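You operate a simulated robot arm through the tools that you are given. There is no shell and no other tool. Be economical: measure what you need, move in short steps, check, and stop when the job is done.

The job below is to be done with a simulated two-armed robot. You get a single attempt, and the scene is never put back.

TASK
On the top of the narrow table, fold the grey cloth in half, so that its two short edges meet.

Only the result counts: the job must be done as asked and must still hold three seconds after the hand-in. Knocking over, shifting, dropping, spilling or breaking anything else fails it. Flat cloth is picked up by pressing the open fingertips on it (5 to 10 N) and closing them slowly along it; thin cloth reads only 2 to 8 mm in the jaws.

THE ROBOT
Two 7-joint arms with two-finger parallel grippers on one trunk, on a base that drives. Base frame: it is fixed to the floor where the robot stands at the start and does not move with it; the origin is under the middle of the robot, x ahead of it, y to its left, z up. Units: m, degrees, N and s.
The left shoulder is at the start at [0.074, 0.174, 1.184], the right one opposite. With the tool pointing down near the work surface each hand reaches from about 0.1 to 0.7 m from the robot's upright axis, wherever it stands, measured 20 degrees to its own side. Places, roughly: top of the narrow table [0.5, 0, 0.8]. Payload 3.6 kg a hand.
The tool frame of a hand sits at the grasp point between the pads (the TCP): z along the fingers, y along the line on which they close. The tips reach 0.03 m beyond it. The gripper opens to 0.11 m. The fingers are 0.02 m wide and 0.01 m thick; the gripper's body (0.048 by 0.112 m) begins 0.055 m behind the TCP.
Orientation is that of the tool frame in the base frame, as a unit quaternion [x, y, z, w]. With the fingers straight down and closing along the base's y, the tool's x points along the base's -x, its y along +y and its z along -z.

THE INTERFACE
- The arms move only by the tool send_rows. It takes "left_moves", "right_moves" or both (then of equal length, played together; a hand with none holds still); each is one flat list of numbers, 7 for each row, row after row: the shift along the base's x, y, z in m, then the turn, a rotation vector about the base's x, y, z in degrees, then the closure in counts, from 0 (fully open) to 255 (shut). In form: [dx, dy, dz, wx, wy, wz, grip, dx, dy, dz, wx, wy, wz, grip, ...]. A call has 1 to 8 rows; each row is the pose to reach, as a shift and turn from the pose commanded when the call began. A row lasts 0.2 s, in which the tool goes at most 0.05 m and 8.6 degrees; a call with a longer step from one row to the next is refused whole, and so is a gripper value outside its range. A pose out of reach is approached as far as the arm can. The call stops where the force on the tool passes 40 N (or 10 N more than at its start, if that is more) or the arm is blocked; 0.2 s more then pass. The fingers move at their own pace (about 0.153 m/s each) and stop on an object; they squeeze with about 33 N. The grip force told is the motor's: it shows also when the fingers shut on nothing. Time passes only in rows, and 0.2 s behind the last, so rows that repeat a pose let the fingers close. It gives the time, the measured TCP pose, the force on the tool (base axes), the opening and the grip force at its end, in the units of the frame above (readings bear some noise), with the torque about the TCP (base axes, N m) and any sound that the robot's microphone picked up, and new pictures: "show" is both (left out), scene, wrist or none (wrist: the cameras of the hands that moved).
- Cameras (640 x 400 px; columns grow to the right, rows downward): "scene" is now at [0.1434, -0.0085, 1.334]; the picture's right is [-0.15, -0.99, 0.00], its down [-0.82, 0.12, -0.56] and it looks along [0.56, -0.08, -0.83] (base axes); focal length 284 px, centre (320, 200). "left" rides on the left gripper at [0.072, -0.017, -0.103] in its tool frame; the picture's right is [0.23, 0.97, 0.00], its down [-0.76, 0.18, -0.62] and it looks along [-0.61, 0.14, 0.78] (tool axes); focal length 222 px, centre (320, 200). "right" rides on the right gripper at [0.073, 0.017, -0.103] in its tool frame; the picture's right is [-0.23, 0.97, 0.00], its down [-0.76, -0.18, -0.62] and it looks along [-0.61, -0.14, 0.78] (tool axes); focal length 222 px, centre (320, 200).
- move_column(by): slides the trunk up (or, below 0, down) by that many m; the arms and the scene camera ride with it, the base frame stays. It gives what a move gives, with no picture.
- roll_base(legs): drives the robot by 1 to 6 legs, each [ahead, left, turn to the left] in m, m and degrees, along the robot's own axes; the way and the turn of a leg run together, so that a leg with both is an arc; at most 1.5 m and 180 degrees a leg. The arms and the cameras ride along, it lands a little off, and it stops where it bumps. It gives what a move gives, and a new picture of the scene camera.
- head_to(pan, tilt): turns the head with the scene camera to pan (to the left, within 86 degrees either way) and tilt (down, from -29 to 69), counted from straight ahead of the robot. It gives what a move gives, and a new picture of the scene camera.
- probe_pixels(camera, pixels): for up to 12 pixels [column, row] of the newest picture of that camera ("zoom" is the newest enlarged one), the place [x, y, z] in the base frame of the surface seen there, good to about 0.003 m, but the place of the scene camera against the robot may be out by one fixed shift of up to 0.012 m in any direction. The clock stands still meanwhile.
- zoom(camera, box): a new picture of the part [left, top, right, bottom] of that camera's present view, enlarged. The clock stands still meanwhile.
- hand_in(): hands the job in; it is judged then, once.

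Work in short steps. Measure before you move; look again where a grasp or a placing could have gone wrong, and mend it. You have 80 turns and 260 pictures in all, those below and enlarged ones among them. Open the grippers and draw the arms clear of the work before you hand the job in, unless the task says otherwise; then end with one line.

The tools are called after "Emit:" as a command line: name --argument value ..., lists and objects as JSON in quotes. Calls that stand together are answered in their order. send_rows: Moves the arms, as the interface text tells. Its arguments: {"type":"object","properties":{"left_moves":{"type":"array"},"right_moves":{"type":"array"},"show":{"type":"string","enum":["both","scene","wrist","none"]}},"required":[]} The other tools are called the same way: move_column (by) slides the trunk up or down; roll_base (legs) drives the base; head_to (pan, tilt) turns the head that bears the scene camera; probe_pixels (camera, pixels) gives the place of the surface under pixels of a picture; zoom (camera, box) takes an enlarged picture of a part of a camera's view; hand_in () hands the job in.

At the start:

```text
t: 0.0
left_position: [0.5116, 0.1977, 1.0008]
left_orientation: [-0.001, 1.0, 0.0, 0.0]
left_wrist_force: [0.0, 0.4, -0.1]
left_wrist_torque: [-0.06, -0.01, 0.03]
left_gripper_width: 0.1101
left_grasp_force: 0.0
right_position: [0.4436, -0.1991, 1.036]
right_orientation: [0.0, 1.0, 0.0, -0.001]
right_wrist_force: [0.6, -0.3, 0.1]
right_wrist_torque: [-0.01, 0.01, 0.01]
right_gripper_width: 0.1098
right_grasp_force: 0.0
trunk travel left (down, up): [-0.3, 0.463]
robot x, y, heading: [0.0016, 0.0006, -0.3]
head pan, tilt: [-8.6, 55.8]
```

scene: 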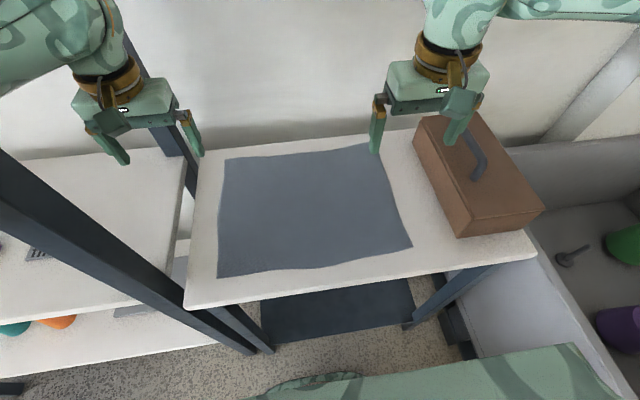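
right: 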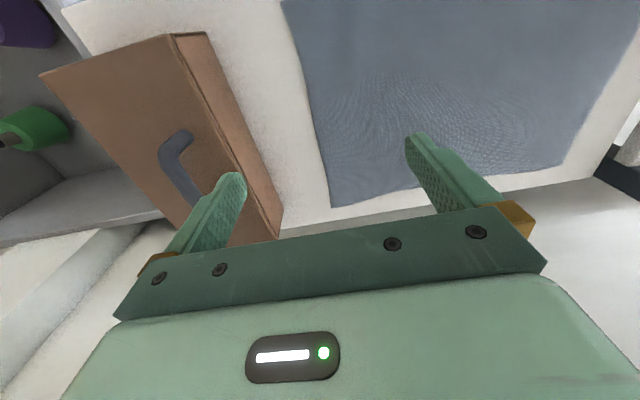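
left: 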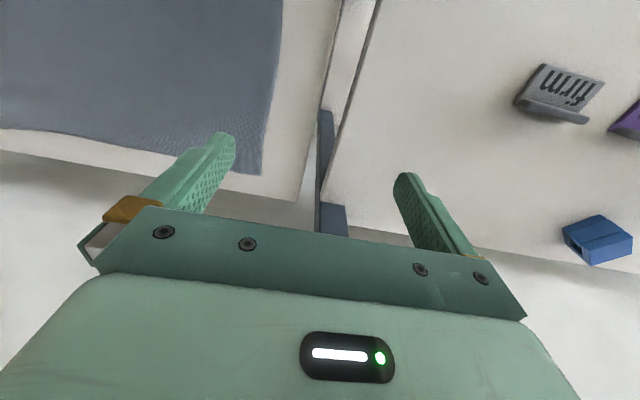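

I measure the cloth corners seen at about (226,159), (369,143), (412,246), (218,277), plus the table and box edges.

Emit:
probe_pixels --camera "scene" --pixels '[[228, 161], [367, 146], [409, 245], [220, 275], [310, 265], [300, 153], [222, 215], [392, 195], [205, 150], [190, 300], [430, 150], [462, 235]]'

Emit:
zoom --camera "scene" --box '[180, 110, 480, 310]'

```text
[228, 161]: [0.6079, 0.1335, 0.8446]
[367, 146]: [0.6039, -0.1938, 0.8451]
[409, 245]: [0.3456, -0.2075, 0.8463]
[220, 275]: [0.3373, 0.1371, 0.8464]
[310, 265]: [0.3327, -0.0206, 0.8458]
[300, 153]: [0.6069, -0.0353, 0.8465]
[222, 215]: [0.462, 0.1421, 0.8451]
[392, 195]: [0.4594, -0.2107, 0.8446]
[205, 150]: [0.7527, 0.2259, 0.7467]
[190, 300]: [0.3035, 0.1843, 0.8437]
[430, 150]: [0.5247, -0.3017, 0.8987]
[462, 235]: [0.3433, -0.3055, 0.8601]
```

```text
2.00 times, centred on (330, 210) of scene
```

zoom: 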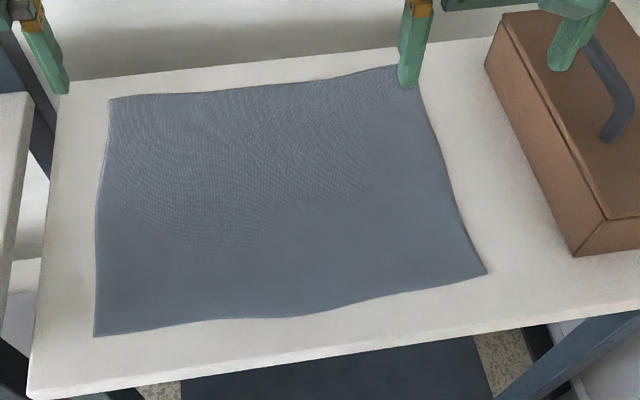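

Cloth spans x 0.335–0.61, y −0.21–0.14; the short edges are the left and right ones. I compare with the wrist cameras to find the scene camera shift.

Emit:
probe_pixels --camera "left" --pixels '[[260, 173], [270, 60], [250, 172]]'

Emit:
probe_pixels --camera "right" --pixels '[[333, 205], [562, 164], [285, 10]]'

Emit:
zoom --camera "scene" --box '[200, 120, 260, 180]'

Emit:
probe_pixels --camera "scene" --pixels '[[227, 160], [368, 145], [480, 390], [590, 370], [300, 395], [600, 300], [10, 360], [535, 250]]'

```text
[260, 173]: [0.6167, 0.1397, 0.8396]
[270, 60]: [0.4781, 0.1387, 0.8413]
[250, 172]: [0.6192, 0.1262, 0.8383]
```

```text
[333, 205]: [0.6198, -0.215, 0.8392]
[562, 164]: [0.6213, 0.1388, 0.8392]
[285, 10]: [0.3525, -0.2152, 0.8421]
```

```text
6.67 times, centred on (230, 150) of scene
```

zoom: 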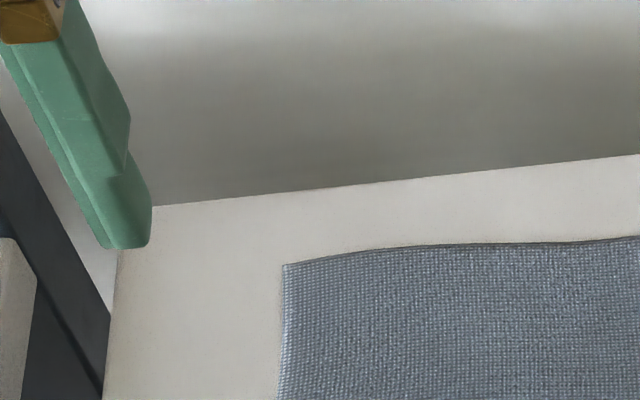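

```text
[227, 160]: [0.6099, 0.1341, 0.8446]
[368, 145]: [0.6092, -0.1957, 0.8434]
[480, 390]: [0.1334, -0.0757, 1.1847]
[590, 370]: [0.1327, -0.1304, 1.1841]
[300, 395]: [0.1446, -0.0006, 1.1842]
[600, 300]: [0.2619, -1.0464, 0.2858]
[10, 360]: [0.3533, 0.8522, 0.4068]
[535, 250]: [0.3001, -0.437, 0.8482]
```

Scene shift is about (+0.009,+0.005,−0.006); the true table top is z≈0.839. Dark posts on the left may be tall obstacles, and the box is on the right, so I measure both.

Emit:
probe_pixels --camera "scene" --pixels '[[20, 210], [100, 265], [150, 300], [200, 330], [175, 150], [150, 100], [100, 200], [140, 290], [480, 165], [520, 210], [420, 120], [460, 215]]'

Emit:
head_to --pan 35 --tilt 40

```text
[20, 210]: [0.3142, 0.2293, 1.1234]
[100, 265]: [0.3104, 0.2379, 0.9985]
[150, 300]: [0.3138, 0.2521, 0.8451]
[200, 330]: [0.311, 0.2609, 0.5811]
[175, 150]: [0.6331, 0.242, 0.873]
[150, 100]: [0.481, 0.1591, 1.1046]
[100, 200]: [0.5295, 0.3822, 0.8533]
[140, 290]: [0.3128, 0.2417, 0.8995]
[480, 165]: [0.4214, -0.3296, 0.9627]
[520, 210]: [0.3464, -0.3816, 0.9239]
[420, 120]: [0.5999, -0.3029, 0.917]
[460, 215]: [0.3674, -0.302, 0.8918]
```

```text
t: 1.1
left_position: [0.5118, 0.1988, 1.0018]
left_orientation: [0.0, 1.0, 0.0, 0.0]
left_wrist_force: [0.5, 0.1, 0.4]
left_wrist_torque: [0.0, -0.01, -0.01]
left_gripper_width: 0.1099
left_grasp_force: 0.0
right_position: [0.4431, -0.1989, 1.0363]
right_orientation: [0.0, 1.0, 0.0, -0.001]
right_wrist_force: [-0.9, 0.0, -0.3]
right_wrist_torque: [-0.02, -0.01, -0.02]
right_gripper_width: 0.1101
right_grasp_force: 0.1
trunk travel left (down, up): [-0.3, 0.463]
robot x, y, heading: [0.0018, -0.0002, 0.2]
head pan, tilt: [35.0, 40.0]
```

scene: 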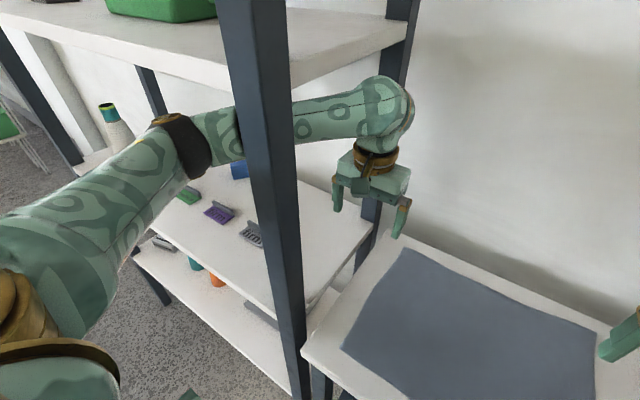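

The left forearm passes behind the near shelf upright, so it needs care. I probe the forearm, the elbow and the post.

Emit:
probe_pixels --camera "scene" --pixels '[[180, 135], [225, 140], [300, 125], [345, 110], [385, 95], [375, 150], [265, 100], [275, 200], [285, 60], [120, 200], [242, 20], [55, 380]]'

Emit:
head_to --pan -45 --tilt 40

```text
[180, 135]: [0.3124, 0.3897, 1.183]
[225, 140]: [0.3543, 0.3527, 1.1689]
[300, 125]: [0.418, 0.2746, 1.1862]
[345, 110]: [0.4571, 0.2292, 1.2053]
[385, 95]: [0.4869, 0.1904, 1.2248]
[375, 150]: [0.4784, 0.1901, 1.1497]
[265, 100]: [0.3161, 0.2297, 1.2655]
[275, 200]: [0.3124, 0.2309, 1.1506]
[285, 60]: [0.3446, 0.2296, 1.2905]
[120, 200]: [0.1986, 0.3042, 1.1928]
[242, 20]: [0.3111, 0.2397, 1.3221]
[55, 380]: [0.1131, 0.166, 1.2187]
```

```text
t: 2.6
left_position: [0.5116, 0.1977, 1.0012]
left_orientation: [-0.001, 1.0, -0.001, 0.0]
left_wrist_force: [-0.6, -1.5, -0.3]
left_wrist_torque: [-0.04, 0.0, 0.0]
left_gripper_width: 0.11
left_grasp_force: 0.1
right_position: [0.4441, -0.1998, 1.0355]
right_orientation: [-0.001, 1.0, 0.0, -0.001]
right_wrist_force: [0.4, 0.4, -0.4]
right_wrist_torque: [-0.02, -0.01, 0.02]
right_gripper_width: 0.1102
right_grasp_force: 0.0
trunk travel left (down, up): [-0.3, 0.463]
robot x, y, heading: [0.0029, -0.002, -0.3]
head pan, tilt: [-45.0, 40.0]
```

scene: 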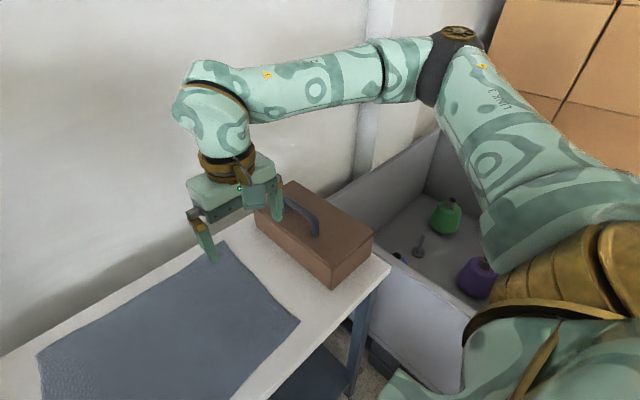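

The right side is open. The plan is to free the left arm with a base shift left then back, and then work from the right with a left turn. I look left first for anything in the way.

Emit:
head_to --pan 60 --tilt 30

```text
t: 4.5
left_position: [0.5111, 0.1978, 1.0019]
left_orientation: [0.0, 1.0, -0.001, 0.0]
left_wrist_force: [1.1, 0.2, -0.6]
left_wrist_torque: [-0.01, -0.04, 0.02]
left_gripper_width: 0.1102
left_grasp_force: 0.1
right_position: [0.4436, -0.1987, 1.037]
right_orientation: [0.0, 1.0, 0.001, -0.001]
right_wrist_force: [-0.2, 0.2, -0.4]
right_wrist_torque: [-0.04, 0.01, 0.01]
right_gripper_width: 0.1096
right_grasp_force: 0.1
trunk travel left (down, up): [-0.3, 0.463]
robot x, y, heading: [-0.0013, -0.002, -0.1]
head pan, tilt: [60.0, 30.0]
```

scene: 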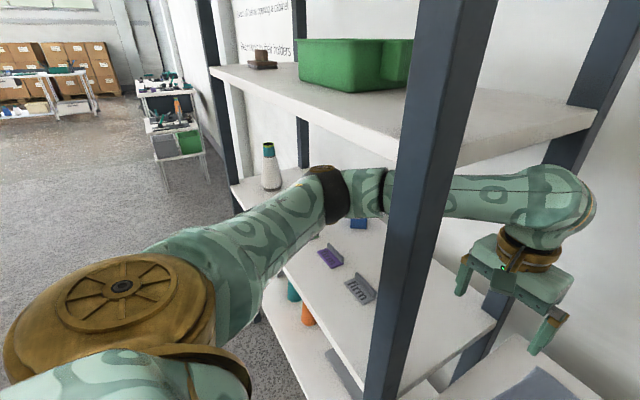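

Emit:
probe_pixels --camera "scene" --pixels '[[268, 148], [268, 185], [225, 150], [318, 172], [250, 75], [300, 110], [460, 140], [338, 190], [330, 258], [362, 225], [480, 205], [305, 255]]'

```text
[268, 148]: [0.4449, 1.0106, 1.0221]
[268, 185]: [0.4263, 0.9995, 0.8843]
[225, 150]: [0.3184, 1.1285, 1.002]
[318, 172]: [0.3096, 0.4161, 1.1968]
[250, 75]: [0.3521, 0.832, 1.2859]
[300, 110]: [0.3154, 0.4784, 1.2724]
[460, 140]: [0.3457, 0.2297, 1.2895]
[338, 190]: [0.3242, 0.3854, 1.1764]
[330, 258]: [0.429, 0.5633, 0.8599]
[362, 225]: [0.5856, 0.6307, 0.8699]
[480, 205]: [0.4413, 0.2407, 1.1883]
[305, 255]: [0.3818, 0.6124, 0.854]
```

Nothing tall is in the way: the bottle is at y≈1.0 and the items are below z 0.9. I shift left 0.19, then go straight back.

Emit:
roll_base --legs '[[0, 0.19, 0]]'

```text
t: 6.0
left_position: [0.5096, 0.3926, 1.0023]
left_orientation: [-0.001, 1.0, 0.0, 0.0]
left_wrist_force: [0.5, -0.2, 0.2]
left_wrist_torque: [-0.03, -0.01, 0.02]
left_gripper_width: 0.1099
left_grasp_force: 0.0
right_position: [0.444, -0.0052, 1.0355]
right_orientation: [-0.001, 1.0, -0.001, -0.002]
right_wrist_force: [-0.6, -0.6, -0.2]
right_wrist_torque: [-0.01, -0.02, -0.04]
right_gripper_width: 0.11
right_grasp_force: 0.1
trunk travel left (down, up): [-0.3, 0.463]
robot x, y, heading: [-0.0025, 0.1934, 0.1]
head pan, tilt: [60.0, 30.0]
```

scene: 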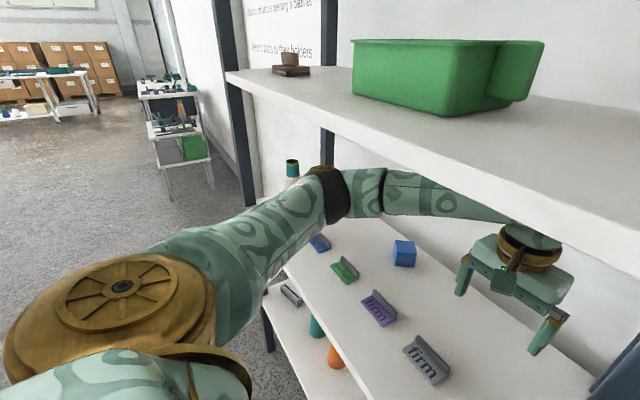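

The hand is clear of the post at y 0.39, so I go straight back.

Emit:
roll_base --legs '[[-0.45, 0, 0]]'

Emit:
head_to --pan -40 --tilt 35

```text
t: 8.7
left_position: [0.0623, 0.3882, 1.0014]
left_orientation: [-0.002, 1.0, 0.0, 0.0]
left_wrist_force: [0.9, 0.8, -0.9]
left_wrist_torque: [0.01, 0.01, 0.04]
left_gripper_width: 0.11
left_grasp_force: 0.0
right_position: [-0.0056, -0.0076, 1.037]
right_orientation: [-0.001, 1.0, 0.0, 0.001]
right_wrist_force: [-0.3, -0.4, -0.6]
right_wrist_torque: [0.0, 0.0, 0.01]
right_gripper_width: 0.11
right_grasp_force: 0.1
trunk travel left (down, up): [-0.3, 0.463]
robot x, y, heading: [-0.4464, 0.1908, 0.1]
head pan, tilt: [60.0, 30.0]
```

scene: 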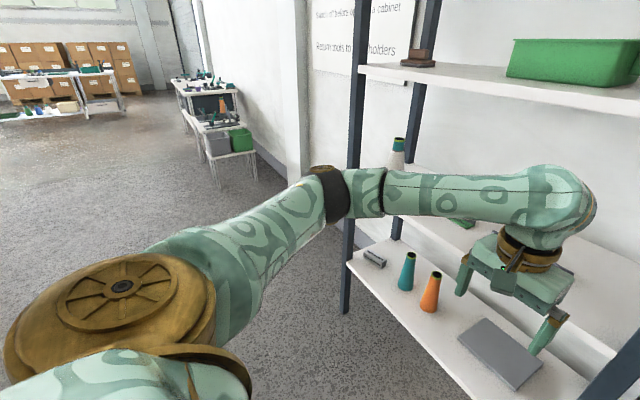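

```text
t: 10.5
left_position: [0.0618, 0.3881, 1.0007]
left_orientation: [-0.002, 1.0, 0.001, 0.0]
left_wrist_force: [-0.1, -0.2, 0.6]
left_wrist_torque: [-0.01, 0.01, -0.01]
left_gripper_width: 0.11
left_grasp_force: 0.0
right_position: [-0.0048, -0.0085, 1.0368]
right_orientation: [-0.001, 1.0, -0.001, -0.001]
right_wrist_force: [-0.7, 0.7, 0.4]
right_wrist_torque: [0.01, 0.0, 0.04]
right_gripper_width: 0.1099
right_grasp_force: 0.1
trunk travel left (down, up): [-0.3, 0.463]
robot x, y, heading: [-0.4471, 0.1888, 0.1]
head pan, tilt: [-40.0, 35.0]
```

scene: 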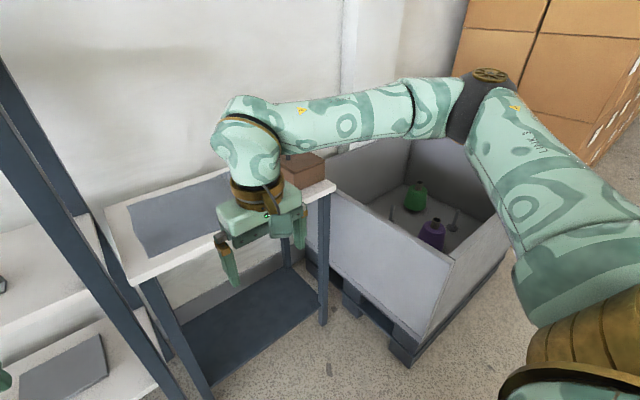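

I probe the tub's front to see how close the base can stand.

Emit:
probe_pixels --camera "scene" --pixels '[[340, 205], [452, 262], [402, 352], [415, 320], [320, 260], [322, 320], [500, 80], [180, 380], [455, 20], [510, 260]]'

```text
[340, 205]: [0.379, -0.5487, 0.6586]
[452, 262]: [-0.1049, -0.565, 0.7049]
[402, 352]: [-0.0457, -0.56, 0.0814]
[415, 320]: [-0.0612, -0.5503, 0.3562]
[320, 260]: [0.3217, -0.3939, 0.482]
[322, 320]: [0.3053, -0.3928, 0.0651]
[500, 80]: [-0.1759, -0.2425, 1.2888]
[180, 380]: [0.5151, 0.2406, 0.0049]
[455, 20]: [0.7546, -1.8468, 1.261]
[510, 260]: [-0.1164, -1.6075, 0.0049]
```

I look down to see the size of the robot's base.

Emit:
head_to --pan 0 --tilt 69

Emit:
head_to --pan -80 --tilt 69

```text
t: 11.6
left_position: [0.0634, 0.3887, 1.0014]
left_orientation: [-0.002, 1.0, 0.0, 0.0]
left_wrist_force: [0.8, -0.1, 0.0]
left_wrist_torque: [-0.03, 0.0, 0.01]
left_gripper_width: 0.11
left_grasp_force: 0.1
right_position: [-0.0048, -0.0097, 1.036]
right_orientation: [-0.001, 1.0, -0.001, 0.0]
right_wrist_force: [-0.1, 0.1, -0.6]
right_wrist_torque: [0.04, -0.01, 0.0]
right_gripper_width: 0.11
right_grasp_force: 0.1
trunk travel left (down, up): [-0.3, 0.463]
robot x, y, heading: [-0.4499, 0.1903, 0.0]
head pan, tilt: [0.0, 68.8]
```

scene: 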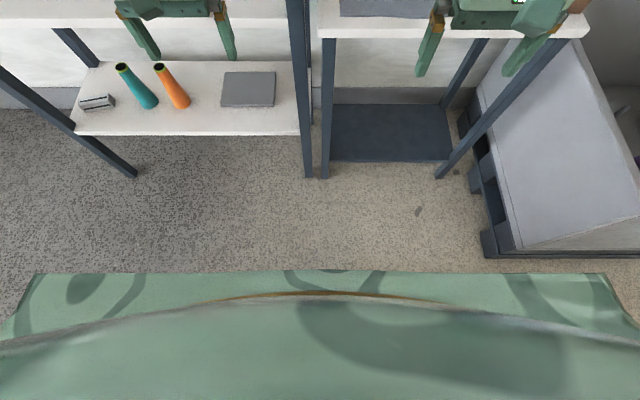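

```text
t: 13.1
left_position: [0.0622, 0.3891, 1.0017]
left_orientation: [-0.002, 1.0, 0.0, 0.0]
left_wrist_force: [0.5, 0.3, -0.1]
left_wrist_torque: [0.0, -0.01, 0.01]
left_gripper_width: 0.11
left_grasp_force: 0.0
right_position: [-0.005, -0.0069, 1.0362]
right_orientation: [-0.001, 1.0, 0.0, -0.001]
right_wrist_force: [0.1, 0.7, 1.3]
right_wrist_torque: [0.0, 0.02, 0.03]
right_gripper_width: 0.1098
right_grasp_force: 0.0
trunk travel left (down, up): [-0.3, 0.463]
robot x, y, heading: [-0.4479, 0.1906, 0.2]
head pan, tilt: [-80.0, 68.8]
```

scene: 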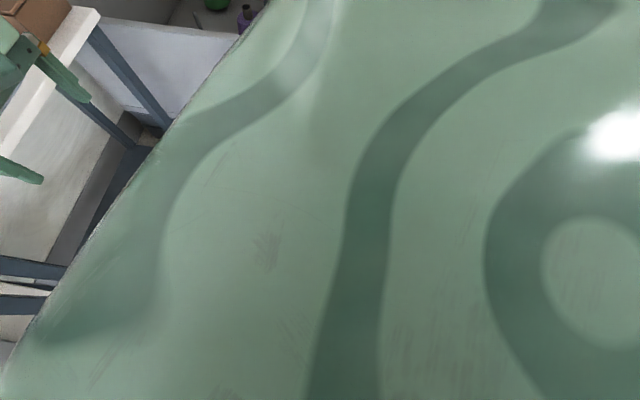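

Base size stays unknown, so I'll approach in small steps. First I draw the left hand inward so it clears the post later.

Emit:
send_rows --left_moves '[-0.04, -0.025, 0.01, 0, 0, 0, 0, -0.08, -0.05, 0.02, 0, 0, 0, 0, -0.12, -0.075, 0.03, 0, 0, 0, 0, -0.16, -0.1, 0.04, 0, 0, 0, 0]' --show "none"

Emit:
head_to --pan 0 --tilt 50

Emit:
roll_base --legs '[[0, -0.39, 0], [0, 0, 30]]'

```text
t: 14.1
left_position: [-0.0976, 0.2905, 1.0416]
left_orientation: [-0.002, 1.0, -0.001, 0.0]
left_wrist_force: [0.8, -0.2, -0.3]
left_wrist_torque: [0.0, -0.02, 0.04]
left_gripper_width: 0.1099
left_grasp_force: 0.1
right_position: [-0.0045, -0.0093, 1.0353]
right_orientation: [0.0, 1.0, 0.001, 0.0]
right_wrist_force: [-0.3, -0.3, -0.3]
right_wrist_torque: [0.02, -0.01, 0.0]
right_gripper_width: 0.1103
right_grasp_force: 0.1
trunk travel left (down, up): [-0.3, 0.463]
robot x, y, heading: [-0.4464, 0.1897, 0.2]
head pan, tilt: [-80.0, 68.8]
```

```text
t: 15.6
left_position: [-0.0954, 0.2909, 1.0418]
left_orientation: [-0.002, 1.0, 0.0, 0.0]
left_wrist_force: [0.5, 0.0, 0.4]
left_wrist_torque: [-0.01, 0.04, 0.01]
left_gripper_width: 0.11
left_grasp_force: 0.1
right_position: [-0.0044, -0.0084, 1.0367]
right_orientation: [-0.002, 1.0, 0.0, -0.001]
right_wrist_force: [-0.5, -0.3, 0.1]
right_wrist_torque: [0.02, 0.01, 0.01]
right_gripper_width: 0.1099
right_grasp_force: 0.0
trunk travel left (down, up): [-0.3, 0.463]
robot x, y, heading: [-0.4493, 0.1871, 0.1]
head pan, tilt: [0.0, 50.0]
```

scene: 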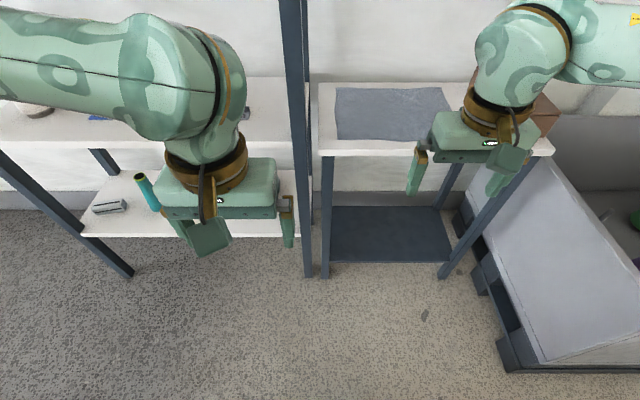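

```text
t: 19.6
left_position: [-0.1919, 0.0606, 1.0407]
left_orientation: [-0.257, 0.966, 0.001, 0.0]
left_wrist_force: [0.6, 0.7, 0.2]
left_wrist_torque: [-0.04, 0.0, -0.02]
left_gripper_width: 0.1098
left_grasp_force: 0.1
right_position: [0.037, -0.1548, 1.0371]
right_orientation: [-0.256, 0.967, -0.001, 0.0]
right_wrist_force: [0.9, 0.4, -0.1]
right_wrist_torque: [0.02, 0.0, 0.04]
right_gripper_width: 0.1102
right_grasp_force: 0.0
trunk travel left (down, up): [-0.3, 0.463]
robot x, y, heading: [-0.4471, -0.201, 29.9]
head pan, tilt: [0.0, 50.0]
```

scene: 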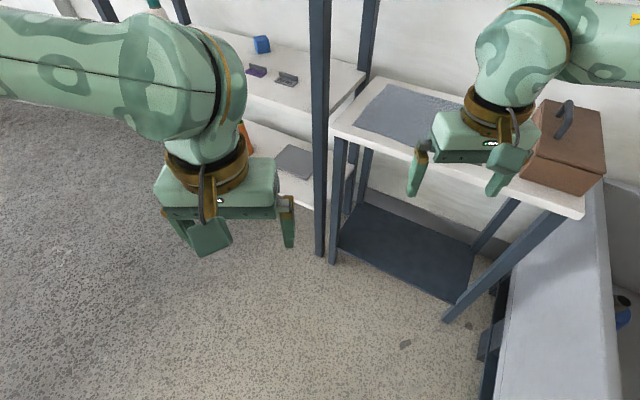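

I drive in toward the table along world +x, to about x −0.10 first.

Emit:
roll_base --legs '[[0.325, -0.128, 0]]'

```text
t: 21.8
left_position: [0.1566, 0.112, 1.0413]
left_orientation: [-0.257, 0.966, 0.0, -0.001]
left_wrist_force: [1.0, 0.0, 0.6]
left_wrist_torque: [-0.01, 0.0, 0.03]
left_gripper_width: 0.11
left_grasp_force: 0.0
right_position: [0.3843, -0.103, 1.0359]
right_orientation: [-0.258, 0.966, -0.001, -0.001]
right_wrist_force: [0.7, 0.4, -0.4]
right_wrist_torque: [0.0, 0.02, 0.0]
right_gripper_width: 0.1102
right_grasp_force: 0.3
trunk travel left (down, up): [-0.3, 0.463]
robot x, y, heading: [-0.1037, -0.1491, 29.7]
head pan, tilt: [0.0, 50.0]
```

scene: 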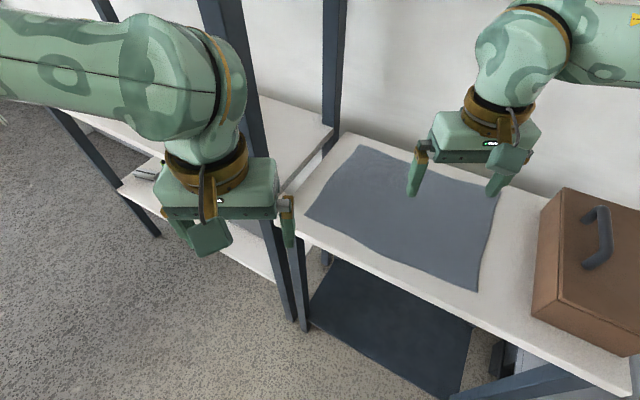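

Still clear; another 0.08 m forward in x.

Emit:
roll_base --legs '[[0.067, -0.042, 0]]'

```text
t: 22.9
left_position: [0.2353, 0.1089, 1.04]
left_orientation: [-0.257, 0.966, 0.0, -0.002]
left_wrist_force: [-0.4, -0.3, 0.2]
left_wrist_torque: [-0.01, 0.04, -0.01]
left_gripper_width: 0.1099
left_grasp_force: 0.1
right_position: [0.4624, -0.1072, 1.0355]
right_orientation: [-0.258, 0.966, 0.0, -0.001]
right_wrist_force: [0.9, -0.7, 0.1]
right_wrist_torque: [-0.01, 0.0, -0.04]
right_gripper_width: 0.1099
right_grasp_force: 0.1
trunk travel left (down, up): [-0.3, 0.463]
robot x, y, heading: [-0.0268, -0.1555, 29.7]
head pan, tilt: [0.0, 50.0]
```

scene: 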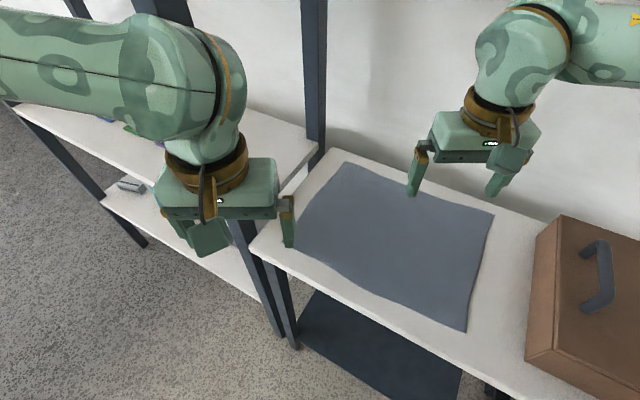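

Good position. I send both hands above the left edge's corners (right to far, left to near), turning both 60° so that the fingers close along x.

Emit:
send_rows --right_moves '[0.016, 0.0295, -0.01, 0, 0, 7.5, 0, 0.032, 0.059, -0.02, 0, 0, 15, 0, 0.048, 0.0885, -0.03, 0, 0, 22.5, 0, 0.064, 0.118, -0.04, 0, 0, 30, 0, 0.08, 0.1475, -0.05, 0, 0, 37.5, 0, 0.096, 0.177, -0.06, 0, 0, 45, 0, 0.112, 0.2065, -0.07, 0, 0, 52.5, 0, 0.128, 0.236, -0.085, 0, 0, 60, 0]' --left_moves '[0.0176, 0.0025, -0.01, 0, 0, 7.5, 0, 0.035, 0.005, -0.02, 0, 0, 15, 0, 0.053, 0.0075, -0.03, 0, 0, 22.5, 0, 0.07, 0.01, -0.04, 0, 0, 30, 0, 0.088, 0.0125, -0.05, 0, 0, 37.5, 0, 0.106, 0.015, -0.06, 0, 0, 45, 0, 0.123, 0.0175, -0.07, 0, 0, 52.5, 0, 0.141, 0.02, -0.09, 0, 0, 60, 0]'

```text
t: 24.7
left_position: [0.377, 0.1289, 0.9495]
left_orientation: [-0.707, 0.708, 0.002, 0.0]
left_wrist_force: [-0.2, -0.2, -0.2]
left_wrist_torque: [0.02, 0.01, 0.01]
left_gripper_width: 0.1099
left_grasp_force: 0.1
right_position: [0.4821, 0.0304, 1.037]
right_orientation: [-0.509, 0.857, 0.057, 0.045]
right_wrist_force: [1.0, 0.5, -0.6]
right_wrist_torque: [0.02, 0.05, 0.01]
right_gripper_width: 0.1099
right_grasp_force: 0.2
right hand out of reach, approached as far as the arm can: row 4, 5, 6, 7, 8
trunk travel left (down, up): [-0.3, 0.463]
robot x, y, heading: [-0.0205, -0.1541, 29.8]
head pan, tilt: [0.0, 50.0]
```

scene: 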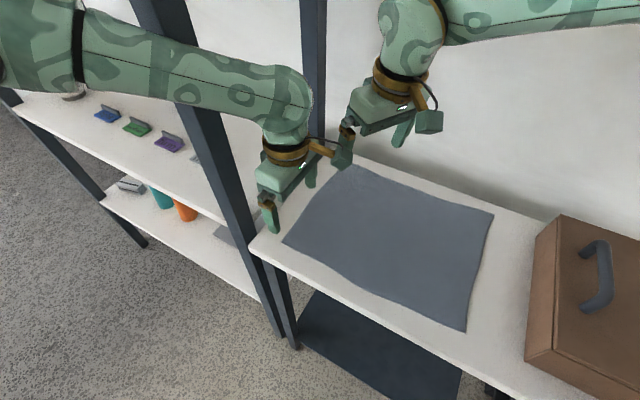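
right: 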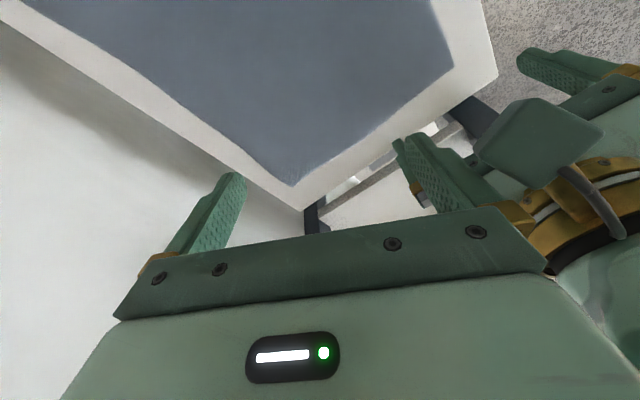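
left: 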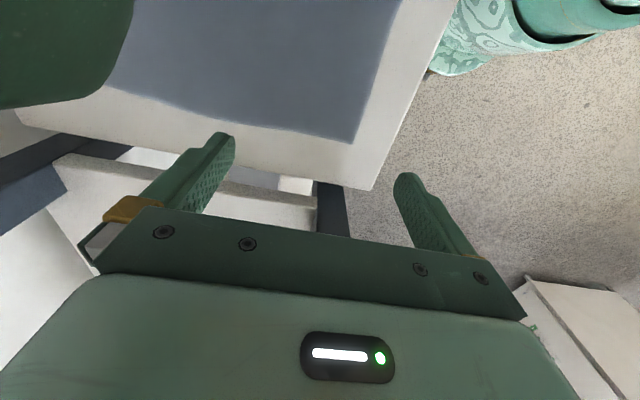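

The right hand ran out of reach early, perhaps from a yaw limit. I check the left forearm against the post, and test undoing the right hand's yaw while keeping the place.

Emit:
zoom --camera "scene" --box '[60, 0, 340, 240]'

Emit:
send_rows --right_moves '[0, 0, 0, 0, 0, -8, 0, 0, 0, 0, 0, 0, -16, 0, 0, 0, 0, 0, 0, -24, 0, 0, 0, 0, 0, 0, -32, 0]' --show "none"

```text
1.67 times, centred on (200, 120) of scene
```

zoom: 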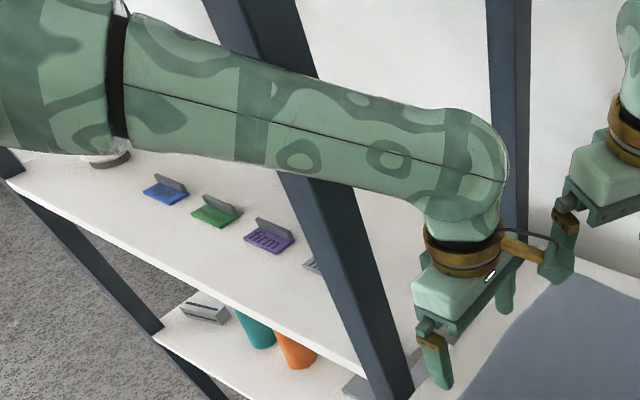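

```text
t: 25.7
left_position: [0.3758, 0.1295, 0.9504]
left_orientation: [-0.706, 0.708, 0.001, -0.001]
left_wrist_force: [-0.5, -0.4, 0.3]
left_wrist_torque: [0.02, 0.02, -0.03]
left_gripper_width: 0.1098
left_grasp_force: 0.1
right_position: [0.4822, 0.0319, 1.0374]
right_orientation: [-0.253, 0.965, 0.041, 0.059]
right_wrist_force: [0.0, -0.5, 0.0]
right_wrist_torque: [0.03, 0.04, 0.01]
right_gripper_width: 0.1098
right_grasp_force: 0.0
trunk travel left (down, up): [-0.3, 0.463]
robot x, y, heading: [-0.0183, -0.1533, 29.6]
head pan, tilt: [0.0, 50.0]
```

The left forearm is in front of the post. I now try the right hand at neutral yaw toward the far corner with the tilt corrected.

Emit:
send_rows --right_moves '[0, 0, 0, -6.3, 5.3, 0, 0, 0.03, 0.025, -0.015, -6.3, 5.3, 0, 0, 0.055, 0.05, -0.03, -6.3, 5.3, 0, 0, 0.08, 0.075, -0.05, -6.3, 5.3, 0, 0, 0.108, 0.097, -0.077, -6.3, 5.3, 0, 0]' --show "scene"

```text
t: 26.9
left_position: [0.3748, 0.1297, 0.9511]
left_orientation: [-0.707, 0.708, 0.001, -0.001]
left_wrist_force: [-0.2, 0.3, -0.1]
left_wrist_torque: [0.01, 0.02, 0.03]
left_gripper_width: 0.11
left_grasp_force: 0.1
right_position: [0.5669, 0.1002, 0.9672]
right_orientation: [-0.247, 0.969, 0.002, 0.006]
right_wrist_force: [0.7, 0.4, 0.7]
right_wrist_torque: [0.01, 0.02, 0.0]
right_gripper_width: 0.11
right_grasp_force: 0.0
right hand out of reach, approached as far as the arm can: row 4, 5
trunk travel left (down, up): [-0.3, 0.463]
robot x, y, heading: [-0.0231, -0.1494, 29.6]
head pan, tilt: [0.0, 50.0]
```

scene: 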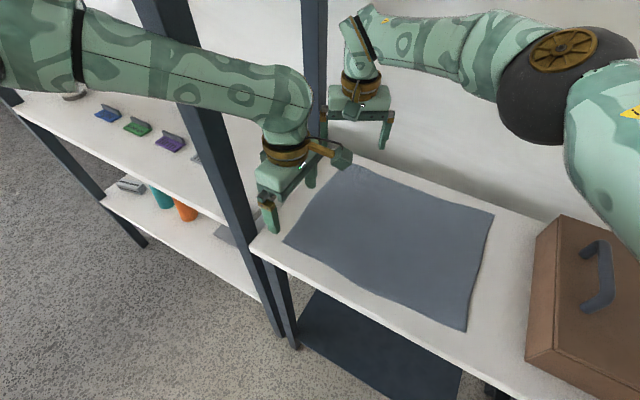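

The right arm falls about 4 cm short of the far corner. Turning the base a further 15° left brings the right shoulder nearer, so I pull both hands back and turn.

Emit:
send_rows --left_moves '[-0.03, -0.02, 0.02, 0, 0, 0, 0, -0.06, -0.04, 0.04, 0, 0, 0, 0, -0.09, -0.06, 0.05, 0, 0, 0, 0, -0.125, -0.08, 0.05, 0, 0, 0, 0]' --right_moves '[-0.024, -0.037, 0.01, 0, 0, 0, 0, -0.048, -0.075, 0.02, 0, 0, 0, 0, -0.072, -0.112, 0.03, 0, 0, 0, 0, -0.097, -0.15, 0.04, 0, 0, 0, 0]' --show "none"

Emit:
roll_base --legs '[[0, 0, 15]]'

```text
t: 27.9
left_position: [0.2481, 0.0456, 0.9999]
left_orientation: [-0.706, 0.708, 0.0, 0.001]
left_wrist_force: [-0.5, -0.2, -0.6]
left_wrist_torque: [0.02, -0.05, 0.0]
left_gripper_width: 0.1101
left_grasp_force: 0.1
right_position: [0.4705, -0.0521, 1.0103]
right_orientation: [-0.254, 0.967, 0.001, 0.002]
right_wrist_force: [-0.3, 0.1, -0.5]
right_wrist_torque: [0.01, 0.0, -0.03]
right_gripper_width: 0.1102
right_grasp_force: 0.0
trunk travel left (down, up): [-0.3, 0.463]
robot x, y, heading: [-0.0231, -0.155, 29.6]
head pan, tilt: [0.0, 50.0]
```

```text
t: 29.2
left_position: [0.1858, 0.1116, 0.9993]
left_orientation: [0.794, -0.608, 0.0, 0.0]
left_wrist_force: [-0.6, 0.4, -0.2]
left_wrist_torque: [0.02, -0.01, -0.01]
left_gripper_width: 0.1097
left_grasp_force: 0.0
right_position: [0.4251, 0.0777, 1.0083]
right_orientation: [-0.381, 0.924, 0.0, 0.001]
right_wrist_force: [-0.5, 0.1, 0.5]
right_wrist_torque: [0.0, -0.02, 0.0]
right_gripper_width: 0.1099
right_grasp_force: 0.0
trunk travel left (down, up): [-0.3, 0.463]
robot x, y, heading: [-0.0225, -0.1544, 45.2]
head pan, tilt: [0.0, 50.0]
```

scene: 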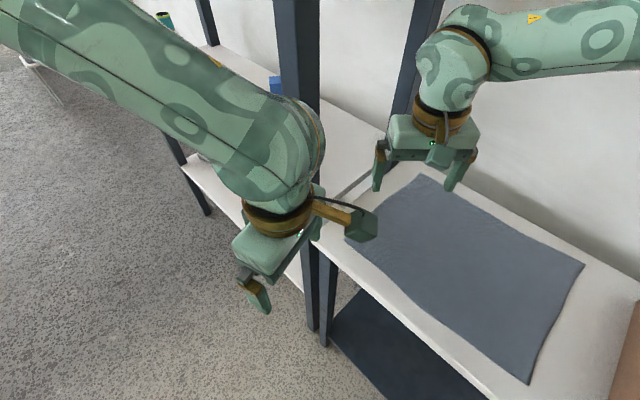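

I move the right hand toward the far corner with a diagonal pinch, and the left toward the near corner with yaw +30° for its diagonal pinch.

Emit:
send_rows --left_moves '[0.03, 0.0, -0.01, 0, 0, 5, 0, 0.06, 0.0, -0.02, 0, 0, 10, 0, 0.09, 0.002, -0.03, 0, 0, 15, 0, 0.12, 0.004, -0.04, 0, 0, 20, 0, 0.15, 0.006, -0.05, 0, 0, 25, 0, 0.182, 0.008, -0.07, 0, 0, 30, 0]' --right_moves '[0.03, 0.006, -0.01, 0, 0, 0, 0, 0.06, 0.012, -0.02, 0, 0, 0, 0, 0.09, 0.018, -0.03, 0, 0, 0, 0, 0.12, 0.024, -0.04, 0, 0, 0, 0, 0.15, 0.03, -0.06, 0, 0, 0, 0, 0.172, 0.039, -0.078, 0, 0, 0, 0]'

```text
t: 30.6
left_position: [0.3698, 0.1191, 0.9297]
left_orientation: [0.925, -0.381, 0.0, 0.0]
left_wrist_force: [-0.3, -0.5, -0.5]
left_wrist_torque: [0.01, 0.02, 0.01]
left_gripper_width: 0.1099
left_grasp_force: 0.1
right_position: [0.5753, 0.1049, 0.9489]
right_orientation: [-0.382, 0.924, 0.0, 0.0]
right_wrist_force: [0.7, -0.7, 0.1]
right_wrist_torque: [-0.01, 0.02, -0.02]
right_gripper_width: 0.1101
right_grasp_force: 0.1
right hand out of reach, approached as far as the arm can: row 6
trunk travel left (down, up): [-0.3, 0.463]
robot x, y, heading: [-0.0231, -0.1538, 45.0]
head pan, tilt: [0.0, 50.0]
```

scene: 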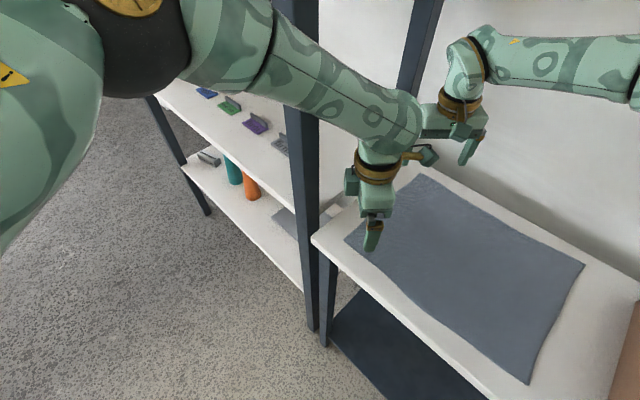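
right: 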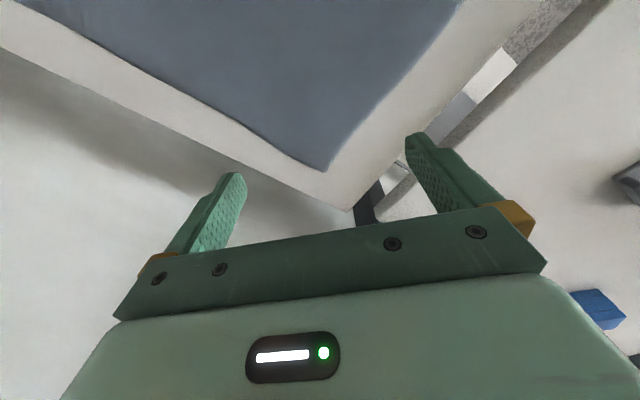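
left: 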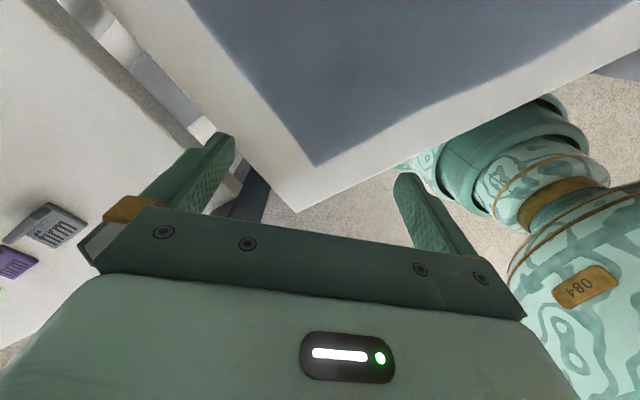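

Both diagonals align well with the corners, but the right hand is still about 2 cm short. I retract a little, turn 10° more and edge ahead 2 cm.

Emit:
send_rows --left_moves '[-0.03, -0.015, 0.02, 0, 0, 0, 0, -0.06, -0.03, 0.04, 0, 0, 0, 0, -0.1, -0.05, 0.04, 0, 0, 0, 0]' --right_moves '[-0.03, -0.02, 0.01, 0, 0, 0, 0, -0.06, -0.04, 0.02, 0, 0, 0, 0, -0.1, -0.06, 0.03, 0, 0, 0, 0]' --show "none"

Emit:
roll_base --legs '[[0, 0, 10], [0.025, 0, 0]]'

```text
t: 31.4
left_position: [0.2654, 0.0663, 0.971]
left_orientation: [0.924, -0.382, 0.0, 0.0]
left_wrist_force: [-0.7, -0.2, 0.4]
left_wrist_torque: [0.0, -0.01, -0.01]
left_gripper_width: 0.11
left_grasp_force: 0.0
right_position: [0.4742, 0.0466, 0.9798]
right_orientation: [-0.381, 0.925, 0.0, 0.002]
right_wrist_force: [-0.7, 0.5, 0.4]
right_wrist_torque: [0.01, -0.03, 0.03]
right_gripper_width: 0.1102
right_grasp_force: 0.1
trunk travel left (down, up): [-0.3, 0.463]
robot x, y, heading: [-0.0221, -0.1531, 44.9]
head pan, tilt: [0.0, 50.0]
```

```text
t: 32.9
left_position: [0.2396, 0.1354, 0.9691]
left_orientation: [0.954, -0.301, 0.0, 0.001]
left_wrist_force: [0.8, 0.2, -0.2]
left_wrist_torque: [-0.05, 0.0, 0.0]
left_gripper_width: 0.1102
left_grasp_force: 0.0
right_position: [0.4488, 0.1507, 0.978]
right_orientation: [-0.461, 0.888, 0.0, 0.0]
right_wrist_force: [-0.1, 0.2, -0.7]
right_wrist_torque: [-0.04, 0.01, 0.02]
right_gripper_width: 0.1099
right_grasp_force: 0.1
trunk travel left (down, up): [-0.3, 0.463]
robot x, y, heading: [-0.0043, -0.1298, 55.1]
head pan, tilt: [0.0, 50.0]
```

scene: 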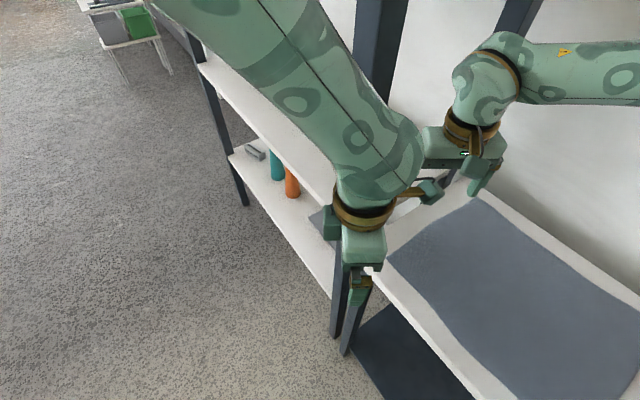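

Now both hands to above the corners again, fingers set to about 4.5 cm opening.

Emit:
send_rows --left_moves '[0.02, -0.015, -0.01, 0, 0, -3, 60, 0.05, -0.015, -0.02, 0, 0, -6, 120, 0.08, -0.015, -0.03, 0, 0, -8, 150, 0.11, -0.015, -0.04, 0, 0, -10, 150, 0.128, -0.015, -0.049, 0, 0, -10, 150]' --right_moves '[0.03, -0.01, -0.01, 0, 0, -3, 60, 0.06, -0.02, -0.02, 0, 0, -6, 120, 0.09, -0.025, -0.03, 0, 0, -8, 150, 0.12, -0.03, -0.04, 0, 0, -10, 150, 0.149, -0.033, -0.058, 0, 0, -10, 150]'

```text
t: 34.1
left_position: [0.3559, 0.1406, 0.9239]
left_orientation: [0.923, -0.384, 0.001, 0.002]
left_wrist_force: [0.2, 0.2, 0.0]
left_wrist_torque: [0.01, 0.04, -0.01]
left_gripper_width: 0.0451
left_grasp_force: 0.0
left hand out of reach, approached as far as the arm can: row 3, 4, 5
right_position: [0.5973, 0.1174, 0.9202]
right_orientation: [-0.38, 0.925, 0.0, 0.001]
right_wrist_force: [0.2, -0.3, 0.1]
right_wrist_torque: [0.01, 0.03, -0.01]
right_gripper_width: 0.0453
right_grasp_force: 0.0
trunk travel left (down, up): [-0.3, 0.463]
robot x, y, heading: [-0.0045, -0.1324, 55.0]
head pan, tilt: [0.0, 50.0]
```

scene: 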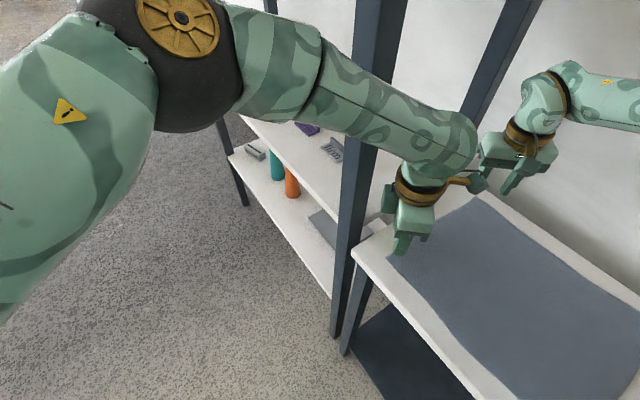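
right: 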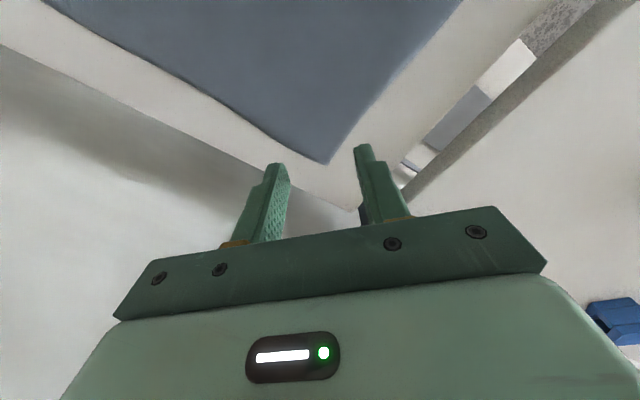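
left: 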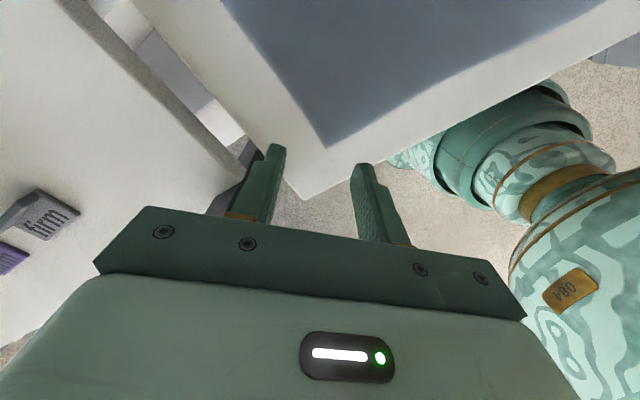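

The right hand is in place. The left is limited by its yaw, so I reduce it by 20° and move to its spot.

Emit:
send_rows --left_moves '[0, 0, 0, 0, 0, -7, 150, 0, -0.005, 0, 0, 0, -14, 150, 0.004, -0.012, 0, 0, 0, -20, 150, 0.012, -0.021, -0.004, 0, 0, -20, 150]'

```text
t: 35.1
left_position: [0.367, 0.1194, 0.9209]
left_orientation: [0.843, -0.537, 0.0, 0.0]
left_wrist_force: [0.0, -0.2, -1.0]
left_wrist_torque: [0.01, -0.03, -0.02]
left_gripper_width: 0.0451
left_grasp_force: 0.1
right_position: [0.597, 0.1165, 0.921]
right_orientation: [-0.381, 0.925, 0.001, 0.002]
right_wrist_force: [-0.2, -0.1, 0.0]
right_wrist_torque: [0.03, 0.0, -0.01]
right_gripper_width: 0.0453
right_grasp_force: 0.0
trunk travel left (down, up): [-0.3, 0.463]
robot x, y, heading: [-0.0077, -0.1336, 54.8]
head pan, tilt: [0.0, 50.0]
```

scene: 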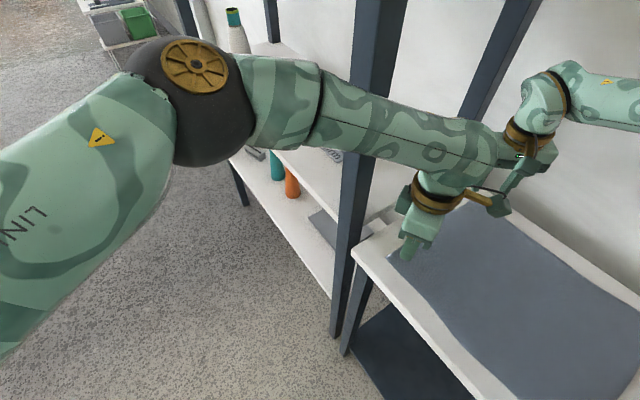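
left: 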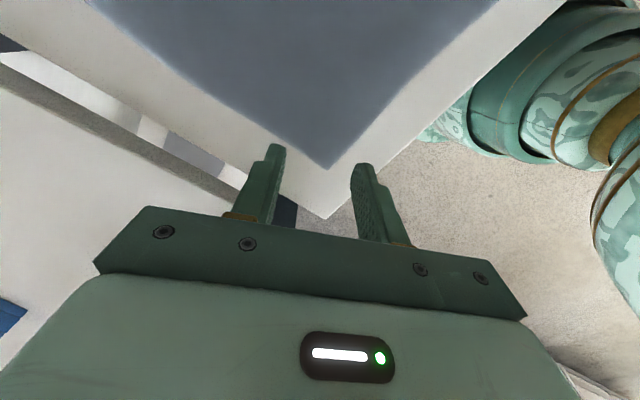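

Good alignment. I verify the corner places with the wrist cameras and check the forearm–post gap.

Emit:
probe_pixels --camera "left" --pixels '[[324, 165], [324, 120]]'

Emit:
probe_pixels --camera "right" --pixels '[[327, 160], [325, 120]]'

Emit:
probe_pixels --camera "scene" --pixels '[[360, 110], [390, 120], [375, 60], [350, 190], [470, 150]]'

```text
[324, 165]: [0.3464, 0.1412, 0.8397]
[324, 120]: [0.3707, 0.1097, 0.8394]
```

```text
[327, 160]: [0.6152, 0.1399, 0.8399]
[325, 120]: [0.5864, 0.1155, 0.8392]
```

```text
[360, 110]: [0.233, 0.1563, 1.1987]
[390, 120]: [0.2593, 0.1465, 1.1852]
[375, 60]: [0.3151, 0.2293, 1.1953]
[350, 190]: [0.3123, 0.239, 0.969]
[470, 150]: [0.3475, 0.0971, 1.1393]
```

Corners are confirmed at (0.346,0.141) and (0.615,0.140), with a forearm–post gap of about 5 cm. I lower both hands to just above contact.

Emit:
send_rows --left_moves '[0, 0, -0.02, 0, 0, 0, 150, 0, 0, -0.04, 0, 0, 0, 150, 0, 0, -0.05, 0, 0, 0, 150, 0, 0, -0.052, 0, 0, 0, 150]' --right_moves '[0, 0, -0.02, 0, 0, 0, 150, 0, 0, -0.04, 0, 0, 0, 150, 0, 0, -0.05, 0, 0, 0, 150, 0, 0, -0.052, 0, 0, 0, 150]' --show "wrist"

```text
t: 36.1
left_position: [0.3683, 0.1196, 0.8709]
left_orientation: [0.843, -0.537, 0.002, -0.002]
left_wrist_force: [0.6, 1.3, 15.8]
left_wrist_torque: [-0.12, 0.19, -0.03]
left_gripper_width: 0.0453
left_grasp_force: 0.0
right_position: [0.5963, 0.1168, 0.8712]
right_orientation: [-0.381, 0.925, 0.001, 0.003]
right_wrist_force: [2.4, 0.8, 11.1]
right_wrist_torque: [-0.03, -0.02, 0.0]
right_gripper_width: 0.0452
right_grasp_force: 0.0
trunk travel left (down, up): [-0.3, 0.463]
robot x, y, heading: [-0.0063, -0.1345, 54.9]
head pan, tilt: [0.0, 50.0]
```

right: 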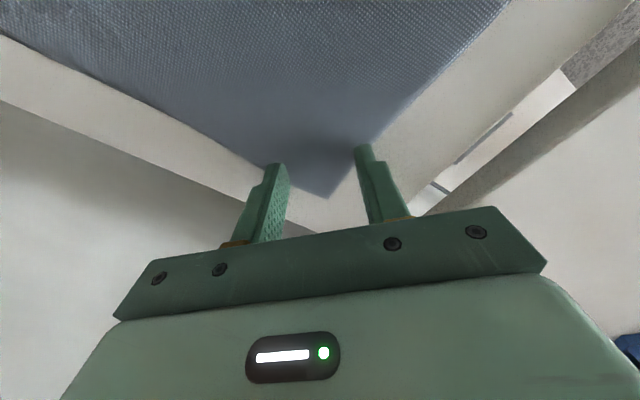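
left: 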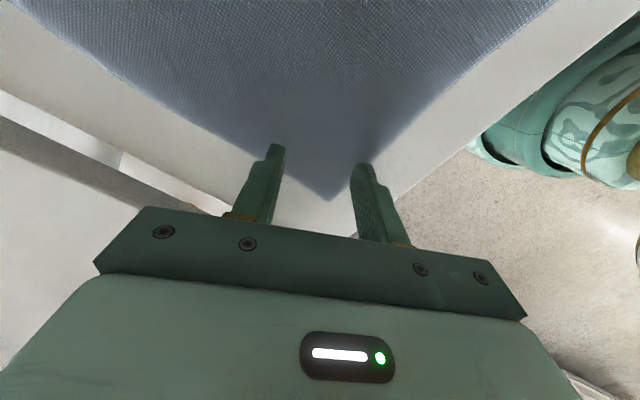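

Contact is made, with 16 and 11 N. The fingers sit at the very cloth edges, so I lift, shift 6 mm inward and press more gently.

Emit:
send_rows --left_moves '[0, 0, 0.012, 0, 0, 0, 150, 0.006, -0.006, 0.012, 0, 0, 0, 150, 0.006, -0.006, 0.004, 0, 0, 0, 150, 0.006, -0.006, 0.0015, 0, 0, 0, 150]' --right_moves '[0, 0, 0.012, 0, 0, 0, 150, -0.006, -0.006, 0.012, 0, 0, 0, 150, -0.006, -0.006, 0.004, 0, 0, 0, 150, -0.006, -0.006, 0.0008, 0, 0, 0, 150]' --show "wrist"

```text
t: 37.1
left_position: [0.3712, 0.1124, 0.8711]
left_orientation: [0.843, -0.538, 0.0, -0.001]
left_wrist_force: [-0.7, 0.5, 0.8]
left_wrist_torque: [-0.02, 0.01, -0.01]
left_gripper_width: 0.0452
left_grasp_force: 0.0
right_position: [0.5887, 0.112, 0.8712]
right_orientation: [-0.381, 0.925, 0.001, 0.002]
right_wrist_force: [0.6, -2.0, 15.2]
right_wrist_torque: [-0.11, 0.05, 0.02]
right_gripper_width: 0.0453
right_grasp_force: 0.1
trunk travel left (down, up): [-0.3, 0.463]
robot x, y, heading: [-0.0069, -0.1313, 54.8]
head pan, tilt: [0.0, 50.0]
```

right: 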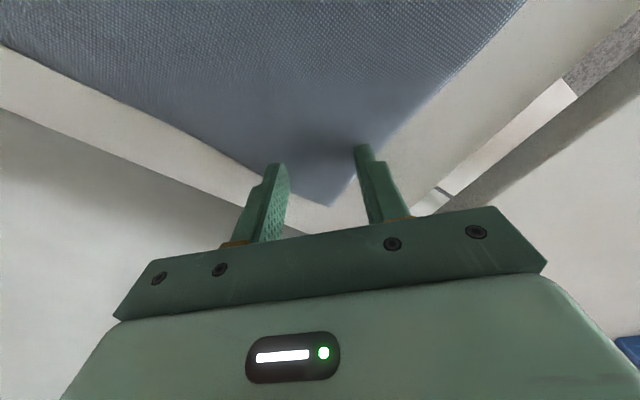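
left: 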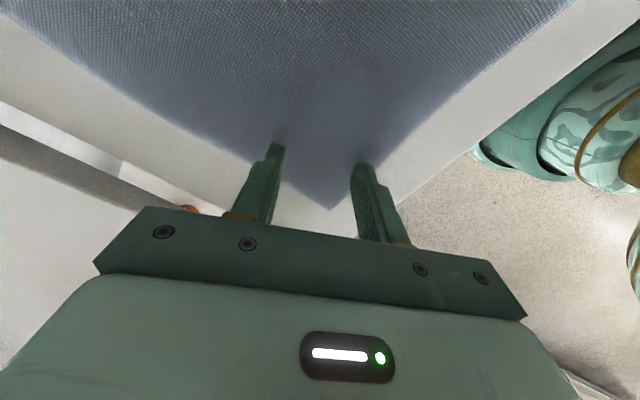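

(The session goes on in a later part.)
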